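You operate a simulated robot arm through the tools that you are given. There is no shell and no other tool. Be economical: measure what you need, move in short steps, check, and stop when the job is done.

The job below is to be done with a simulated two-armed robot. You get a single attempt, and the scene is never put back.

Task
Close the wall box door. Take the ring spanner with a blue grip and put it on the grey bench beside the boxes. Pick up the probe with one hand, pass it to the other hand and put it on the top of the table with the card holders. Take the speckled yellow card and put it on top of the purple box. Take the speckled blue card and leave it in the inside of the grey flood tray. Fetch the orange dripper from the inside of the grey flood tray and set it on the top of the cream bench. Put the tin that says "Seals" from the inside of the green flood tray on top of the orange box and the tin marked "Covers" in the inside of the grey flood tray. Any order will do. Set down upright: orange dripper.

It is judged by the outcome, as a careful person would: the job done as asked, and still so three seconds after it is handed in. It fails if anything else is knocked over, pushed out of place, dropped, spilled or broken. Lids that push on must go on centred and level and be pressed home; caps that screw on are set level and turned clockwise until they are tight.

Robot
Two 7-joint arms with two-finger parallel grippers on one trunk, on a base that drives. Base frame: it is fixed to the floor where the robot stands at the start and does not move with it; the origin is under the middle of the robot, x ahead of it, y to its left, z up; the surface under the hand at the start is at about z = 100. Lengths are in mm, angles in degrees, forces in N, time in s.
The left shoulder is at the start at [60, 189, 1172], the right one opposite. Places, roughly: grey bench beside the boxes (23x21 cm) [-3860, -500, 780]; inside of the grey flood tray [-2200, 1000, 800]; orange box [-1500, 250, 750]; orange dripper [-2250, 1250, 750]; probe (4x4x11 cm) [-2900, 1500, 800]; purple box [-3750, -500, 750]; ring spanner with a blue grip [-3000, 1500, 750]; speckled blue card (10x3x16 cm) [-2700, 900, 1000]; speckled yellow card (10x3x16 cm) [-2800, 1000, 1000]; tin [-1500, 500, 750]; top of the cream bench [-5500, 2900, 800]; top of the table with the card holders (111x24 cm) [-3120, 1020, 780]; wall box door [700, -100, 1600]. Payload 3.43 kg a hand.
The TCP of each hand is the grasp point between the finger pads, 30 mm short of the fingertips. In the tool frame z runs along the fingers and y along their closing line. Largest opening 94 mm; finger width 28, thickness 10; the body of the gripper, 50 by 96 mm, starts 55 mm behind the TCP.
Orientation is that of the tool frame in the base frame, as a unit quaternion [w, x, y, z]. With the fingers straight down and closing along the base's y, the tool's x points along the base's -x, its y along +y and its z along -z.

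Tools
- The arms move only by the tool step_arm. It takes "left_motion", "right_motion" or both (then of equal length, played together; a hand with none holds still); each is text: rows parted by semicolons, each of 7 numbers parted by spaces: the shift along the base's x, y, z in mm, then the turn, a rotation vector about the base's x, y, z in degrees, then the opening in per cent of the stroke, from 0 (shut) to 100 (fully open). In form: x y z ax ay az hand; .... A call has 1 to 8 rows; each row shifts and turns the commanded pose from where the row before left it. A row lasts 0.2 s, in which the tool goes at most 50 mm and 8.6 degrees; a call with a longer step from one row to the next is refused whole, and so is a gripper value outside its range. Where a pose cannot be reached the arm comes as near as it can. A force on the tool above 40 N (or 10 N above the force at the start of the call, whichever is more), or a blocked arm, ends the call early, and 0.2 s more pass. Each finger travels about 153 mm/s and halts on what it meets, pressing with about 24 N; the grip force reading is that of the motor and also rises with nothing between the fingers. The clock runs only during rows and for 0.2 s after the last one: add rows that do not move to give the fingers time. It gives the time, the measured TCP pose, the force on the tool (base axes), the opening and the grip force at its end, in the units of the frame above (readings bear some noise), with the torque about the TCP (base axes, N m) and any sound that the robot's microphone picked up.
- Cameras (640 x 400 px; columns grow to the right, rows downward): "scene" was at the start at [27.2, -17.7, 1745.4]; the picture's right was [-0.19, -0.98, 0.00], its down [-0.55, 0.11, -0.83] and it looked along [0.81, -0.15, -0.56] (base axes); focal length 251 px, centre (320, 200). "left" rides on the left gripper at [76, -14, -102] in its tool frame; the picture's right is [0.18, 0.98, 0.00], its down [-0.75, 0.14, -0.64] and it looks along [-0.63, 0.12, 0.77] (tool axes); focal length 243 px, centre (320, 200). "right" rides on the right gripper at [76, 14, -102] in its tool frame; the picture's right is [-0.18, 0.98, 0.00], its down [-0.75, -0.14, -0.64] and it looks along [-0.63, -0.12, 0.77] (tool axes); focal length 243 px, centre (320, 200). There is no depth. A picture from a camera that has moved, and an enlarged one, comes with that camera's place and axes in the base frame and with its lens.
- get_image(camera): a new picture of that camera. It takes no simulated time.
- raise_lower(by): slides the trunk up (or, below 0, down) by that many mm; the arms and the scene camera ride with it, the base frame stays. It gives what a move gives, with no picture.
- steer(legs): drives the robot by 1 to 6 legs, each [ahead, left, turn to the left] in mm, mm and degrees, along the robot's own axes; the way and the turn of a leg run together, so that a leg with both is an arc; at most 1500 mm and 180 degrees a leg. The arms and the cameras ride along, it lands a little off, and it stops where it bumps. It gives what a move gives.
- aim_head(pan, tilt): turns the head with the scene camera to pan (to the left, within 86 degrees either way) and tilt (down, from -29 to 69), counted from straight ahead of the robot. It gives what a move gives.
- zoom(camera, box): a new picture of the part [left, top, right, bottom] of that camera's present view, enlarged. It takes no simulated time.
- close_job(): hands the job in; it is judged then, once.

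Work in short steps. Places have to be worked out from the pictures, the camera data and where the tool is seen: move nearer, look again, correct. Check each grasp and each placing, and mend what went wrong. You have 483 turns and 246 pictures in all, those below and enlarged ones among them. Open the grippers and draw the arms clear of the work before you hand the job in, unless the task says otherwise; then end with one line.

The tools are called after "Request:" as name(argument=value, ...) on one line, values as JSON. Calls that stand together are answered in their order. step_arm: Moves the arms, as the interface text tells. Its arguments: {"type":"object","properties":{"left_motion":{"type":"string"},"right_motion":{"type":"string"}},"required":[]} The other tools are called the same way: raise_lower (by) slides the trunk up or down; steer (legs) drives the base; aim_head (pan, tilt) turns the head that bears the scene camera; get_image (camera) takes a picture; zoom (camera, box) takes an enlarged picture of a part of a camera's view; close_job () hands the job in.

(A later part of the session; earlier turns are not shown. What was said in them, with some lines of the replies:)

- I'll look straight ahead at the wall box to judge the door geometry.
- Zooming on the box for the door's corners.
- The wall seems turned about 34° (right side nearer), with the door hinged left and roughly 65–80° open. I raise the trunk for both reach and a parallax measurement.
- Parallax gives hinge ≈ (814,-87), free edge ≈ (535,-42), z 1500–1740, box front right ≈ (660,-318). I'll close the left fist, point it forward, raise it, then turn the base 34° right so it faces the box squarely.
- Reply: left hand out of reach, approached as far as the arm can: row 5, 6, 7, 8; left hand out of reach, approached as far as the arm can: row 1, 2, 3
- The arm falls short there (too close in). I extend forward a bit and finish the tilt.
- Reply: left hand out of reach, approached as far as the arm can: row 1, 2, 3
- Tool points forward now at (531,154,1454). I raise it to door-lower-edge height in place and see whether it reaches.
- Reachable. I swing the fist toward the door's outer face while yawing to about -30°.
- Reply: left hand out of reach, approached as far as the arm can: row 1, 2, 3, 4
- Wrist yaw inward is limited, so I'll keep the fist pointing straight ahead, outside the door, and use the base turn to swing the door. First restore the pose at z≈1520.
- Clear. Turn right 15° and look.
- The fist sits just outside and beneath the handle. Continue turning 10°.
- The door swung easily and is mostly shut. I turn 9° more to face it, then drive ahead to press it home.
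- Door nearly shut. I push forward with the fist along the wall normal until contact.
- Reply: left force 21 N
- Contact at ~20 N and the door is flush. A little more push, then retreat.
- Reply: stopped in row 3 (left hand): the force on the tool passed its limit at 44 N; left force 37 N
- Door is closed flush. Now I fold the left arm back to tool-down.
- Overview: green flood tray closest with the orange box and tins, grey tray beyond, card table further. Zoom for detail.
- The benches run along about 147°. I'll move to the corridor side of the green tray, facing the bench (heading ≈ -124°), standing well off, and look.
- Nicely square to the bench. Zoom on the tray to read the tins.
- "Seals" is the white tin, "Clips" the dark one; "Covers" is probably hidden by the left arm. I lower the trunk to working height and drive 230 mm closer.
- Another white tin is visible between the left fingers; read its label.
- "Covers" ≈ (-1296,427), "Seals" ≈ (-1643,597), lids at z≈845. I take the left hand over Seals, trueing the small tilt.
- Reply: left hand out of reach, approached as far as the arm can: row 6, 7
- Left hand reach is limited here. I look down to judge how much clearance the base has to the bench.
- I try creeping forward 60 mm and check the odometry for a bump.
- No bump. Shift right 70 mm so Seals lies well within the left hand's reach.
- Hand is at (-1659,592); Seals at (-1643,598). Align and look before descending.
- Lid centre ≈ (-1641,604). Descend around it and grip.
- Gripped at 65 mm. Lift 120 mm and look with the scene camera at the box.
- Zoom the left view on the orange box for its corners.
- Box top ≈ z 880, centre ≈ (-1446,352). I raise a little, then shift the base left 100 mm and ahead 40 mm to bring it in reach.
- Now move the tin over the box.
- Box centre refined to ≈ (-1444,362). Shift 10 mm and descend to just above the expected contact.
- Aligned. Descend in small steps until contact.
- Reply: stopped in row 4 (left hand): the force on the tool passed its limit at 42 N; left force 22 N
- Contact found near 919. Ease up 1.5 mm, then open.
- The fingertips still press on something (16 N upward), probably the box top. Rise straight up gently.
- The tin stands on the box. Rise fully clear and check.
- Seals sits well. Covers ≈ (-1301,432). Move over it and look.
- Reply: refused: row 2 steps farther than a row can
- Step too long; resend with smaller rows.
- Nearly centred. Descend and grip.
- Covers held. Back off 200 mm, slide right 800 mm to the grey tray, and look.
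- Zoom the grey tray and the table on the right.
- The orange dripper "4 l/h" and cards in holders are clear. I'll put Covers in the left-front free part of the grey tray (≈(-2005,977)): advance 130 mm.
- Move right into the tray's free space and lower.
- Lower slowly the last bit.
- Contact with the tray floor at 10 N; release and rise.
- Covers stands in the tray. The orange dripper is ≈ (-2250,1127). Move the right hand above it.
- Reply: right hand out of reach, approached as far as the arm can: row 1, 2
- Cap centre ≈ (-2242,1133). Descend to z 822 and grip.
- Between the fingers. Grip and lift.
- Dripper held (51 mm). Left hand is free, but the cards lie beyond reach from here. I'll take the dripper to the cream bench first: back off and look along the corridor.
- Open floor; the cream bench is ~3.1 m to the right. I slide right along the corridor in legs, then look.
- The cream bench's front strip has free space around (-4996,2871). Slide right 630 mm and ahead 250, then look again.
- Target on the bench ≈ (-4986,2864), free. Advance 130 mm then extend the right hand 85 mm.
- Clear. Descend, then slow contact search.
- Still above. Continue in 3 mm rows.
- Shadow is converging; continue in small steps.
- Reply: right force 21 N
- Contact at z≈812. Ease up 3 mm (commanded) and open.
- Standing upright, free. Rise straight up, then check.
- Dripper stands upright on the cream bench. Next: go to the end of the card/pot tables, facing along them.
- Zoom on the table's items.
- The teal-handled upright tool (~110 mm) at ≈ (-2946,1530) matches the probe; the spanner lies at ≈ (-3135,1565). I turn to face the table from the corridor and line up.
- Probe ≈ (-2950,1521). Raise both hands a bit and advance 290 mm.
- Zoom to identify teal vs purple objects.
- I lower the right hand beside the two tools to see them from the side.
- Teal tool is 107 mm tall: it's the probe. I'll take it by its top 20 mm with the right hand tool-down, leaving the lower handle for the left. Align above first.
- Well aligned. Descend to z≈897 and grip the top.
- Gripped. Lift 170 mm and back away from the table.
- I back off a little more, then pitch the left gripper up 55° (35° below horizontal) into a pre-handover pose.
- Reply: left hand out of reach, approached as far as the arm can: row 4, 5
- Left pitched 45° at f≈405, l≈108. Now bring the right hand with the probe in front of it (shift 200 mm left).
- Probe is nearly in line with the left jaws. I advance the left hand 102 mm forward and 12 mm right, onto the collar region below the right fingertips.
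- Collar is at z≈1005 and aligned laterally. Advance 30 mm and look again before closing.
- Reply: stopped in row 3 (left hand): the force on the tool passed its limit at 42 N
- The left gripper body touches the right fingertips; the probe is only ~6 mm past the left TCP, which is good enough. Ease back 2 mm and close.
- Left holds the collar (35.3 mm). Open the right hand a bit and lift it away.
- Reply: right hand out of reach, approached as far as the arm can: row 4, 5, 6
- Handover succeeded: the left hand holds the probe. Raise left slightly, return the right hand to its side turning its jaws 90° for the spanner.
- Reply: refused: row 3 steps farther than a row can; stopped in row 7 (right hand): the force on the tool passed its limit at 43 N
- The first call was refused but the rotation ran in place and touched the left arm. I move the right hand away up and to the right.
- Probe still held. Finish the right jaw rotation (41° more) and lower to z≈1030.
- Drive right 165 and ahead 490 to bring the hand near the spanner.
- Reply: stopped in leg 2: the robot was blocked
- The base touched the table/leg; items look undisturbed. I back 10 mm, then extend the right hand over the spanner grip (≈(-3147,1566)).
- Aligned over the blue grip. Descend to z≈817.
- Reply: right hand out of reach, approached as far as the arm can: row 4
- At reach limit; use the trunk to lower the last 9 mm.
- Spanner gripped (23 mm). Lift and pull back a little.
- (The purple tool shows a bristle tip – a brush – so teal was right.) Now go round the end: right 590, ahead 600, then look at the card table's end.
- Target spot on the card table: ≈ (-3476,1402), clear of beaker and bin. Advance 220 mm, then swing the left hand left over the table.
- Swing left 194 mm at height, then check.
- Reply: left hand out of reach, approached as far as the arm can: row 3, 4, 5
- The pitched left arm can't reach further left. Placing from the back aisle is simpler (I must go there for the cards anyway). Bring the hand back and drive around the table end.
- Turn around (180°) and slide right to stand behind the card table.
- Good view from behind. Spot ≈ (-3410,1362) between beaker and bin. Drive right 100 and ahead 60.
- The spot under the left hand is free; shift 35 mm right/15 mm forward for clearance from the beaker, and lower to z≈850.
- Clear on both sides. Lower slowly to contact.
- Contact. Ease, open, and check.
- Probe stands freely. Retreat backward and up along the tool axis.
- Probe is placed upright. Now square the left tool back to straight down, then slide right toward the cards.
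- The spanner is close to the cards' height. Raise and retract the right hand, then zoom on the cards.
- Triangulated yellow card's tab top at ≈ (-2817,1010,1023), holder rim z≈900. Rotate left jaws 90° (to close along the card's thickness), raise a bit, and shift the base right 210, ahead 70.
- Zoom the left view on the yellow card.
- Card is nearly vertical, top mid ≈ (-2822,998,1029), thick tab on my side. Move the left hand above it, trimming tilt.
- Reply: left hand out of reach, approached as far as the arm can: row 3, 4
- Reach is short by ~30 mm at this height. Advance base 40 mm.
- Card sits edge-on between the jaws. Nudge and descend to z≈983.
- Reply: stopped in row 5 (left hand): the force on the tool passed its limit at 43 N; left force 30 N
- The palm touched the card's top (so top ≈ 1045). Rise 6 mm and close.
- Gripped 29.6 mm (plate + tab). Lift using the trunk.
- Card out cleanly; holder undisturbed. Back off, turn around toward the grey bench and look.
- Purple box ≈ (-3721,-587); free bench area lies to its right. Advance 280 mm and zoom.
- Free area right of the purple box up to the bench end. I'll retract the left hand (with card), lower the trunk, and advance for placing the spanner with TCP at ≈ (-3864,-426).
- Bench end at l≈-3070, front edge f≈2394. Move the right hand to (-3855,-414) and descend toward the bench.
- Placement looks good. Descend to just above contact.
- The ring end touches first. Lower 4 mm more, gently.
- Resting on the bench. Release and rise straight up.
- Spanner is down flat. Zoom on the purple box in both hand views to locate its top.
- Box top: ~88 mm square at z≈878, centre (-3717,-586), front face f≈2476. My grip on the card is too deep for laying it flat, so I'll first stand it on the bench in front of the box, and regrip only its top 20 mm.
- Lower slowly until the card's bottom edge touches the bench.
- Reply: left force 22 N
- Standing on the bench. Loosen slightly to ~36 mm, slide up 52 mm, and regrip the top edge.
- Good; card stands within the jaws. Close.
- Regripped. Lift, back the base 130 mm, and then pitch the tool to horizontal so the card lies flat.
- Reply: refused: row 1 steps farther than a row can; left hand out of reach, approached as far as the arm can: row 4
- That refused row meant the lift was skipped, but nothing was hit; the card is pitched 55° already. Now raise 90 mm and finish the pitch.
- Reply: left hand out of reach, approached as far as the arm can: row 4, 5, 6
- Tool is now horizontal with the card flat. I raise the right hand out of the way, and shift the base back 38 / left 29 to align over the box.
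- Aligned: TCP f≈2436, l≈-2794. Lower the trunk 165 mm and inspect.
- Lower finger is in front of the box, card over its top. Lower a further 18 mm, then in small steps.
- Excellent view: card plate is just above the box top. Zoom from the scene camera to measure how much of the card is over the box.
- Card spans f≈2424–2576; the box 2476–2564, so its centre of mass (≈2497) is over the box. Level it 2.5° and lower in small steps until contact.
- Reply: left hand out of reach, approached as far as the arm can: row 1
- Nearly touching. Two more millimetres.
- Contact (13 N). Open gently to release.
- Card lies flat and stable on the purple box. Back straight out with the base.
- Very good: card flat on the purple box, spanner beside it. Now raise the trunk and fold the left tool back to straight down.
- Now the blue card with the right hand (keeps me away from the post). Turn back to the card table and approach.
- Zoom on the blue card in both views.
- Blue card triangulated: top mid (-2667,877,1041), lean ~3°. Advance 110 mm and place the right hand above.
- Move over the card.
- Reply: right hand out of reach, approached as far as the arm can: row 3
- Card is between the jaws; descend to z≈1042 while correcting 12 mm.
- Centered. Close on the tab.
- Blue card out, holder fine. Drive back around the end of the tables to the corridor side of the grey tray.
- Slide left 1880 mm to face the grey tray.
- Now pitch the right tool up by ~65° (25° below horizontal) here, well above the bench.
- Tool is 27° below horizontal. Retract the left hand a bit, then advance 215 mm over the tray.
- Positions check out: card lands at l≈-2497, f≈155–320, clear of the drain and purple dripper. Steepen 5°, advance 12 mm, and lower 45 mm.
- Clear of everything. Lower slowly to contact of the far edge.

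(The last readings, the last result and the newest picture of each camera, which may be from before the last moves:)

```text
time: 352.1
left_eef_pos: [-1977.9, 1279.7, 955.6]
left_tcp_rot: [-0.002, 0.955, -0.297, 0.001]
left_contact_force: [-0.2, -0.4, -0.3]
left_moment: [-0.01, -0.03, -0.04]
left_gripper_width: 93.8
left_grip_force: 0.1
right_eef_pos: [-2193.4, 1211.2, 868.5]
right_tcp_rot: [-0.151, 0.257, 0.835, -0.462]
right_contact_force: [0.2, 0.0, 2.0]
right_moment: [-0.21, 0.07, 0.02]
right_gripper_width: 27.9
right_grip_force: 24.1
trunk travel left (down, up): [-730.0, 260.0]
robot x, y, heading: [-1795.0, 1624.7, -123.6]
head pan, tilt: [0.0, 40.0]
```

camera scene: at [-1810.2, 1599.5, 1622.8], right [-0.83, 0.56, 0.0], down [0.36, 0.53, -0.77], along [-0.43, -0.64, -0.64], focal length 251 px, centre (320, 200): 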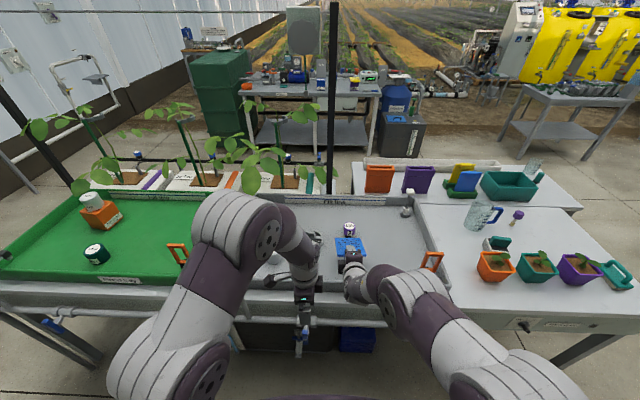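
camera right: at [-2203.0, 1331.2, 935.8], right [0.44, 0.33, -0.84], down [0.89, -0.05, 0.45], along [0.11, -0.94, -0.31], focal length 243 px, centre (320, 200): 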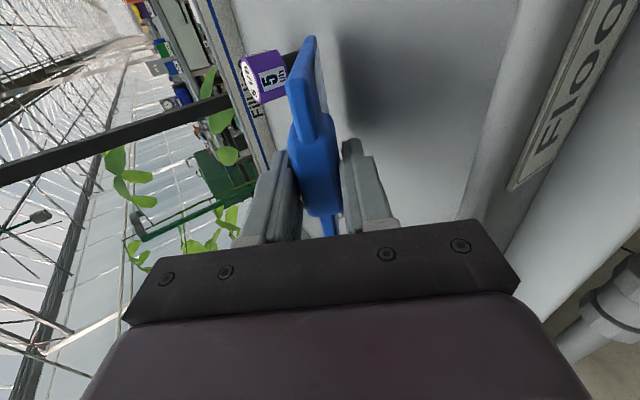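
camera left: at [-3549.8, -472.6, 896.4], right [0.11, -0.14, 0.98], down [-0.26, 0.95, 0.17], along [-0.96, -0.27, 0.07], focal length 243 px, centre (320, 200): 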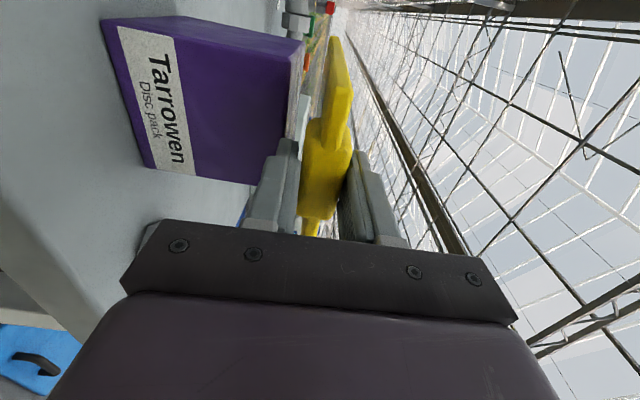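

Far edge touches. Open slowly so the card settles onto the lower finger, nearer the floor.

Request:
step_arm(right_motion="0 0 0 0 0 0 40;0 0 0 0 0 0 55;0 0 0 0 0 0 70;0 0 0 0 0 0 85;0 0 0 0 0 0 100;0 0 0 0 0 0 100")

Request:
get_image(camera="right")

Request:
zoom(camera="scene", box=[260, 190, 460, 320])

```text
time: 353.6
left_eef_pos: [-1976.7, 1280.6, 956.0]
left_tcp_rot: [0.0, 0.955, -0.295, 0.002]
left_contact_force: [0.0, 0.2, 0.1]
left_moment: [0.04, 0.01, 0.0]
left_gripper_width: 94.2
left_grip_force: 0.0
right_eef_pos: [-2197.0, 1204.0, 878.4]
right_tcp_rot: [-0.152, 0.258, 0.829, -0.472]
right_contact_force: [-6.0, -4.0, 22.2]
right_moment: [0.64, -0.75, 0.05]
right_gripper_width: 81.0
right_grip_force: 0.1
trunk travel left (down, up): [-730.0, 260.0]
robot x, y, heading: [-1793.0, 1623.6, -123.9]
head pan, tilt: [0.0, 40.0]
stopped in row 6 (right hand): the force on the tool passed its limit at 40 N (the readings are from after the stop); the commanded pose is now the measured one
```

```text
79 pictures are left
camera right: at [-2204.9, 1325.6, 918.1], right [0.43, 0.31, -0.85], down [0.9, -0.04, 0.44], along [0.1, -0.95, -0.29], focal length 243 px, centre (320, 200)
```

right: 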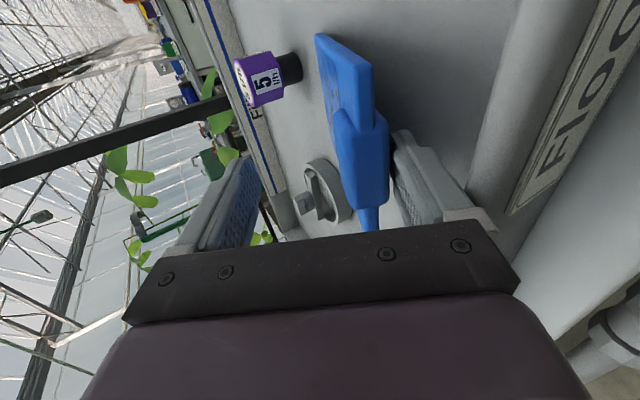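

```text
3.08 times, centred on (360, 255) of scene
camera zoom: at [-1809.9, 1600.3, 1622.6], right [-0.83, 0.56, 0.0], down [0.36, 0.53, -0.77], along [-0.43, -0.64, -0.64], focal length 772 px, centre (197, 31)
```

zoom: 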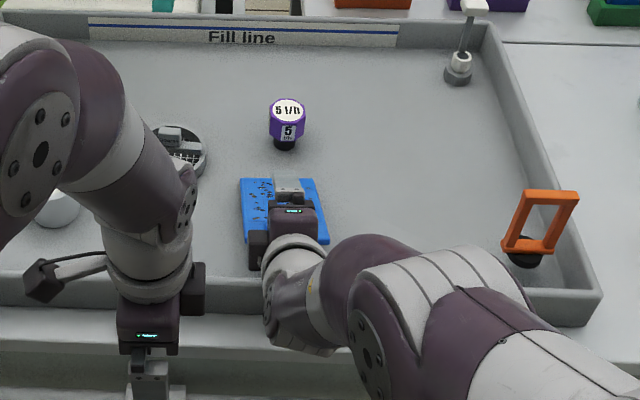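

The lower finger's carriage rests on the tray rim; the card lies low on the finger. Withdraw along the tool axis so it slides out from under the card.

Request:
step_arm(right_motion="3 4 6 0 0 0 86;10 15 11 0 0 0 86;15 21 15 0 0 0 86;15 21 15 0 0 0 86;15 21 15 0 0 0 86;0 0 0 0 0 0 86")

Request:
get_image(camera="right")

Request:
zoom(camera="scene", box=[260, 190, 460, 320])

```text
time: 355.0
left_eef_pos: [-1978.8, 1278.8, 955.4]
left_tcp_rot: [-0.002, 0.955, -0.296, 0.001]
left_contact_force: [-1.1, -0.3, -0.7]
left_moment: [0.0, -0.01, 0.01]
left_gripper_width: 94.1
left_grip_force: 0.0
right_eef_pos: [-2137.3, 1289.9, 935.6]
right_tcp_rot: [-0.151, 0.259, 0.833, -0.466]
right_contact_force: [0.2, 0.7, -0.1]
right_moment: [0.01, 0.02, -0.01]
right_gripper_width: 80.7
right_grip_force: 0.0
trunk travel left (down, up): [-730.0, 260.0]
robot x, y, heading: [-1794.5, 1623.4, -124.0]
head pan, tilt: [0.0, 40.0]
```

```text
77 pictures are left
camera right: at [-2146.6, 1409.5, 976.6], right [0.43, 0.32, -0.84], down [0.89, -0.04, 0.45], along [0.11, -0.95, -0.31], focal length 243 px, centre (320, 200)
```

right: 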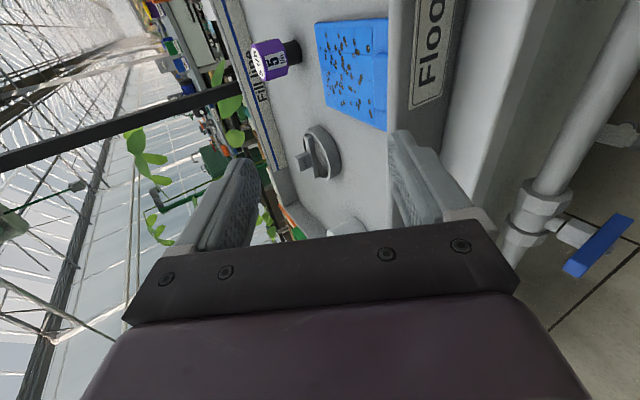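

```text
3.08 times, centred on (360, 255) of scene
camera zoom: at [-1810.8, 1598.6, 1622.7], right [-0.83, 0.56, 0.0], down [0.36, 0.53, -0.77], along [-0.43, -0.64, -0.64], focal length 772 px, centre (197, 31)
```

zoom: 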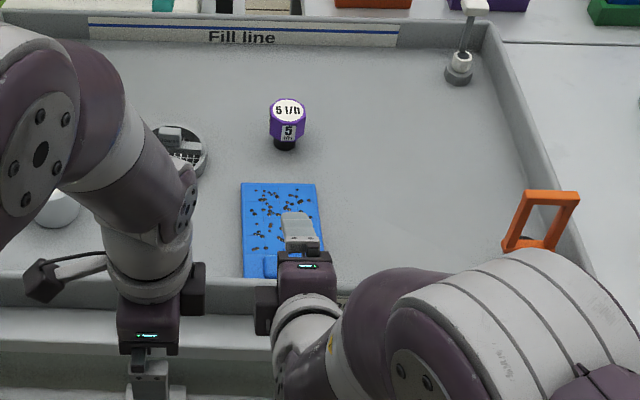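

The card has settled in the tray. Raise the trunk, back off, and inspect.

Request:
raise_lower(by=110)

Request:
steer(legs=[[-250, 0, 0]])

Request:
get_image(camera="scene")

Request:
zoom(camera="scene", box=[220, 180, 420, 310])

```text
time: 356.4
left_eef_pos: [-1978.0, 1278.2, 1065.7]
left_tcp_rot: [-0.001, 0.955, -0.297, 0.002]
left_contact_force: [-0.7, 0.1, -0.1]
left_moment: [0.0, 0.0, 0.0]
left_gripper_width: 94.2
left_grip_force: 0.0
right_eef_pos: [-2138.0, 1288.8, 1044.1]
right_tcp_rot: [-0.151, 0.257, 0.833, -0.467]
right_contact_force: [-0.6, 0.0, 0.2]
right_moment: [-0.03, 0.03, 0.01]
right_gripper_width: 80.6
right_grip_force: 0.1
trunk travel left (down, up): [-840.0, 150.0]
robot x, y, heading: [-1790.6, 1622.8, -123.8]
head pan, tilt: [0.0, 40.0]
```

```text
time: 358.2
left_eef_pos: [-1839.4, 1485.3, 1066.4]
left_tcp_rot: [-0.001, 0.955, -0.296, 0.001]
left_contact_force: [0.7, 0.2, 0.0]
left_moment: [-0.01, -0.02, -0.02]
left_gripper_width: 94.2
left_grip_force: 0.1
right_eef_pos: [-1999.9, 1495.4, 1044.4]
right_tcp_rot: [-0.151, 0.257, 0.833, -0.466]
right_contact_force: [0.5, 0.3, 0.1]
right_moment: [0.04, 0.02, -0.02]
right_gripper_width: 80.8
right_grip_force: 0.1
trunk travel left (down, up): [-840.0, 150.0]
robot x, y, heading: [-1659.4, 1829.7, -123.8]
head pan, tilt: [0.0, 40.0]
```

```text
75 pictures are left
camera scene: at [-1672.6, 1805.8, 1732.7], right [-0.83, 0.55, 0.0], down [0.36, 0.54, -0.77], along [-0.42, -0.64, -0.64], focal length 251 px, centre (320, 200)
```

scene: 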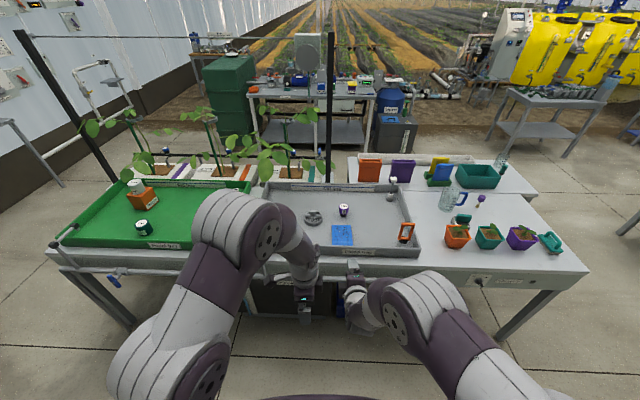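

```text
3.08 times, centred on (320, 245) of scene
camera zoom: at [-1672.6, 1805.8, 1732.7], right [-0.83, 0.55, 0.0], down [0.36, 0.54, -0.77], along [-0.42, -0.64, -0.64], focal length 772 px, centre (320, 62)
```

zoom: 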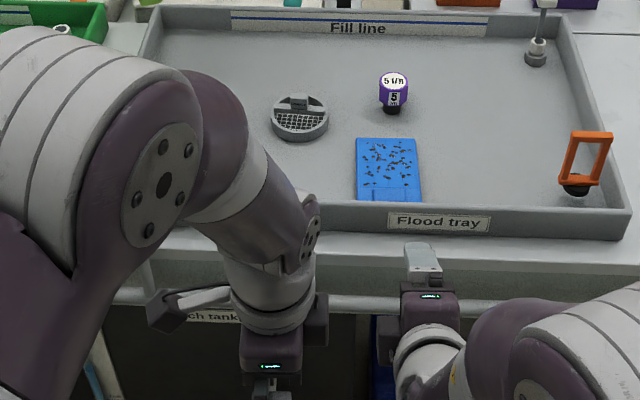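

The card lies flat inside the tray. Back off more and take a last overall look, including the tins.

Request:
steer(legs=[[-200, 0, 0]])

Request:
aim_head(pan=10, tilt=30)

Request:
zoom(camera="scene", box=[60, 120, 360, 310])

Request:
zoom(camera="scene", box=[320, 130, 600, 310])

```text
time: 359.8
left_eef_pos: [-1730.9, 1652.2, 1066.1]
left_tcp_rot: [-0.001, 0.955, -0.296, 0.001]
left_contact_force: [-0.3, 0.4, -0.1]
left_moment: [0.01, -0.01, 0.01]
left_gripper_width: 94.2
left_grip_force: 0.1
right_eef_pos: [-1889.0, 1663.4, 1045.2]
right_tcp_rot: [-0.152, 0.258, 0.833, -0.466]
right_contact_force: [-0.2, 0.8, -0.1]
right_moment: [0.0, 0.0, 0.0]
right_gripper_width: 81.1
right_grip_force: 0.0
trunk travel left (down, up): [-840.0, 150.0]
robot x, y, heading: [-1545.7, 1998.6, -123.8]
head pan, tilt: [0.0, 40.0]
```

```text
time: 360.5
left_eef_pos: [-1728.8, 1654.0, 1066.8]
left_tcp_rot: [-0.001, 0.955, -0.296, 0.002]
left_contact_force: [0.0, 1.1, -0.3]
left_moment: [0.0, 0.02, -0.03]
left_gripper_width: 94.1
left_grip_force: 0.1
right_eef_pos: [-1887.6, 1662.8, 1046.1]
right_tcp_rot: [-0.152, 0.257, 0.832, -0.467]
right_contact_force: [-0.8, 0.0, 0.4]
right_moment: [0.01, -0.03, 0.01]
right_gripper_width: 80.9
right_grip_force: 0.0
trunk travel left (down, up): [-840.0, 150.0]
robot x, y, heading: [-1546.7, 1994.4, -123.8]
head pan, tilt: [10.0, 30.0]
```

```text
2.11 times, centred on (210, 215) of scene
camera zoom: at [-1549.1, 1962.6, 1748.1], right [-0.91, 0.4, 0.0], down [0.2, 0.46, -0.87], along [-0.35, -0.79, -0.5], focal length 528 px, centre (552, 168)
```

zoom: 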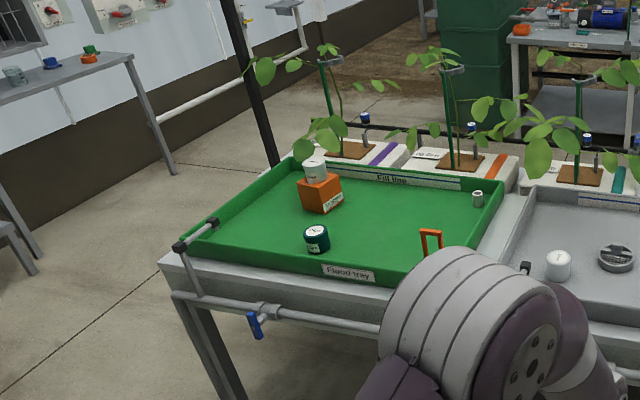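

```text
2.22 times, centred on (460, 220) of scene
camera zoom: at [-1549.1, 1962.6, 1748.1], right [-0.91, 0.4, 0.0], down [0.2, 0.46, -0.87], along [-0.35, -0.79, -0.5], focal length 558 px, centre (9, 156)
```

zoom: 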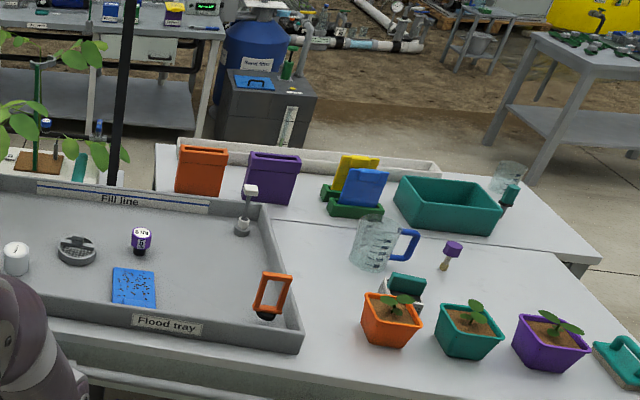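

Everything is in place; check the Seals tin on its box more closely.

Request:
zoom(camera="scene", box=[185, 185, 245, 225])

```text
10.00 times, centred on (215, 205) of scene
camera zoom: at [-1549.1, 1962.6, 1748.1], right [-0.91, 0.4, 0.0], down [0.2, 0.46, -0.87], along [-0.35, -0.79, -0.5], focal length 2510 px, centre (1370, 150)
```

zoom: 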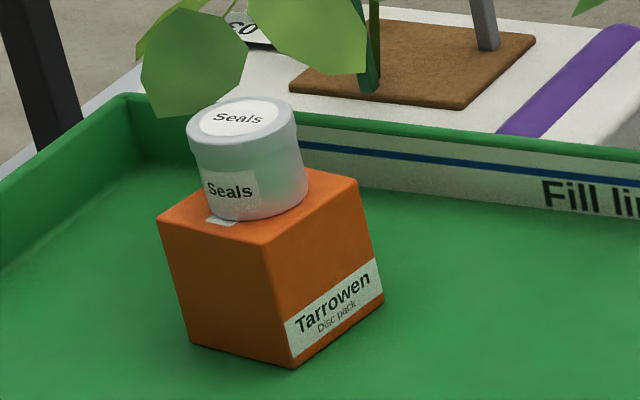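

The tin sits squarely on the box (the slant is wide-angle perspective), grippers are open and clear of the work. Handing in.

Request:
close_job()

```text
The job is handed in.
```

The job is handed in with every item on your list done. I checked each placing in the pictures. The orange box shifted about 6 mm when I set the "Seals" tin on it, and the base bumped the table with the pots once without disturbing anything I could see.
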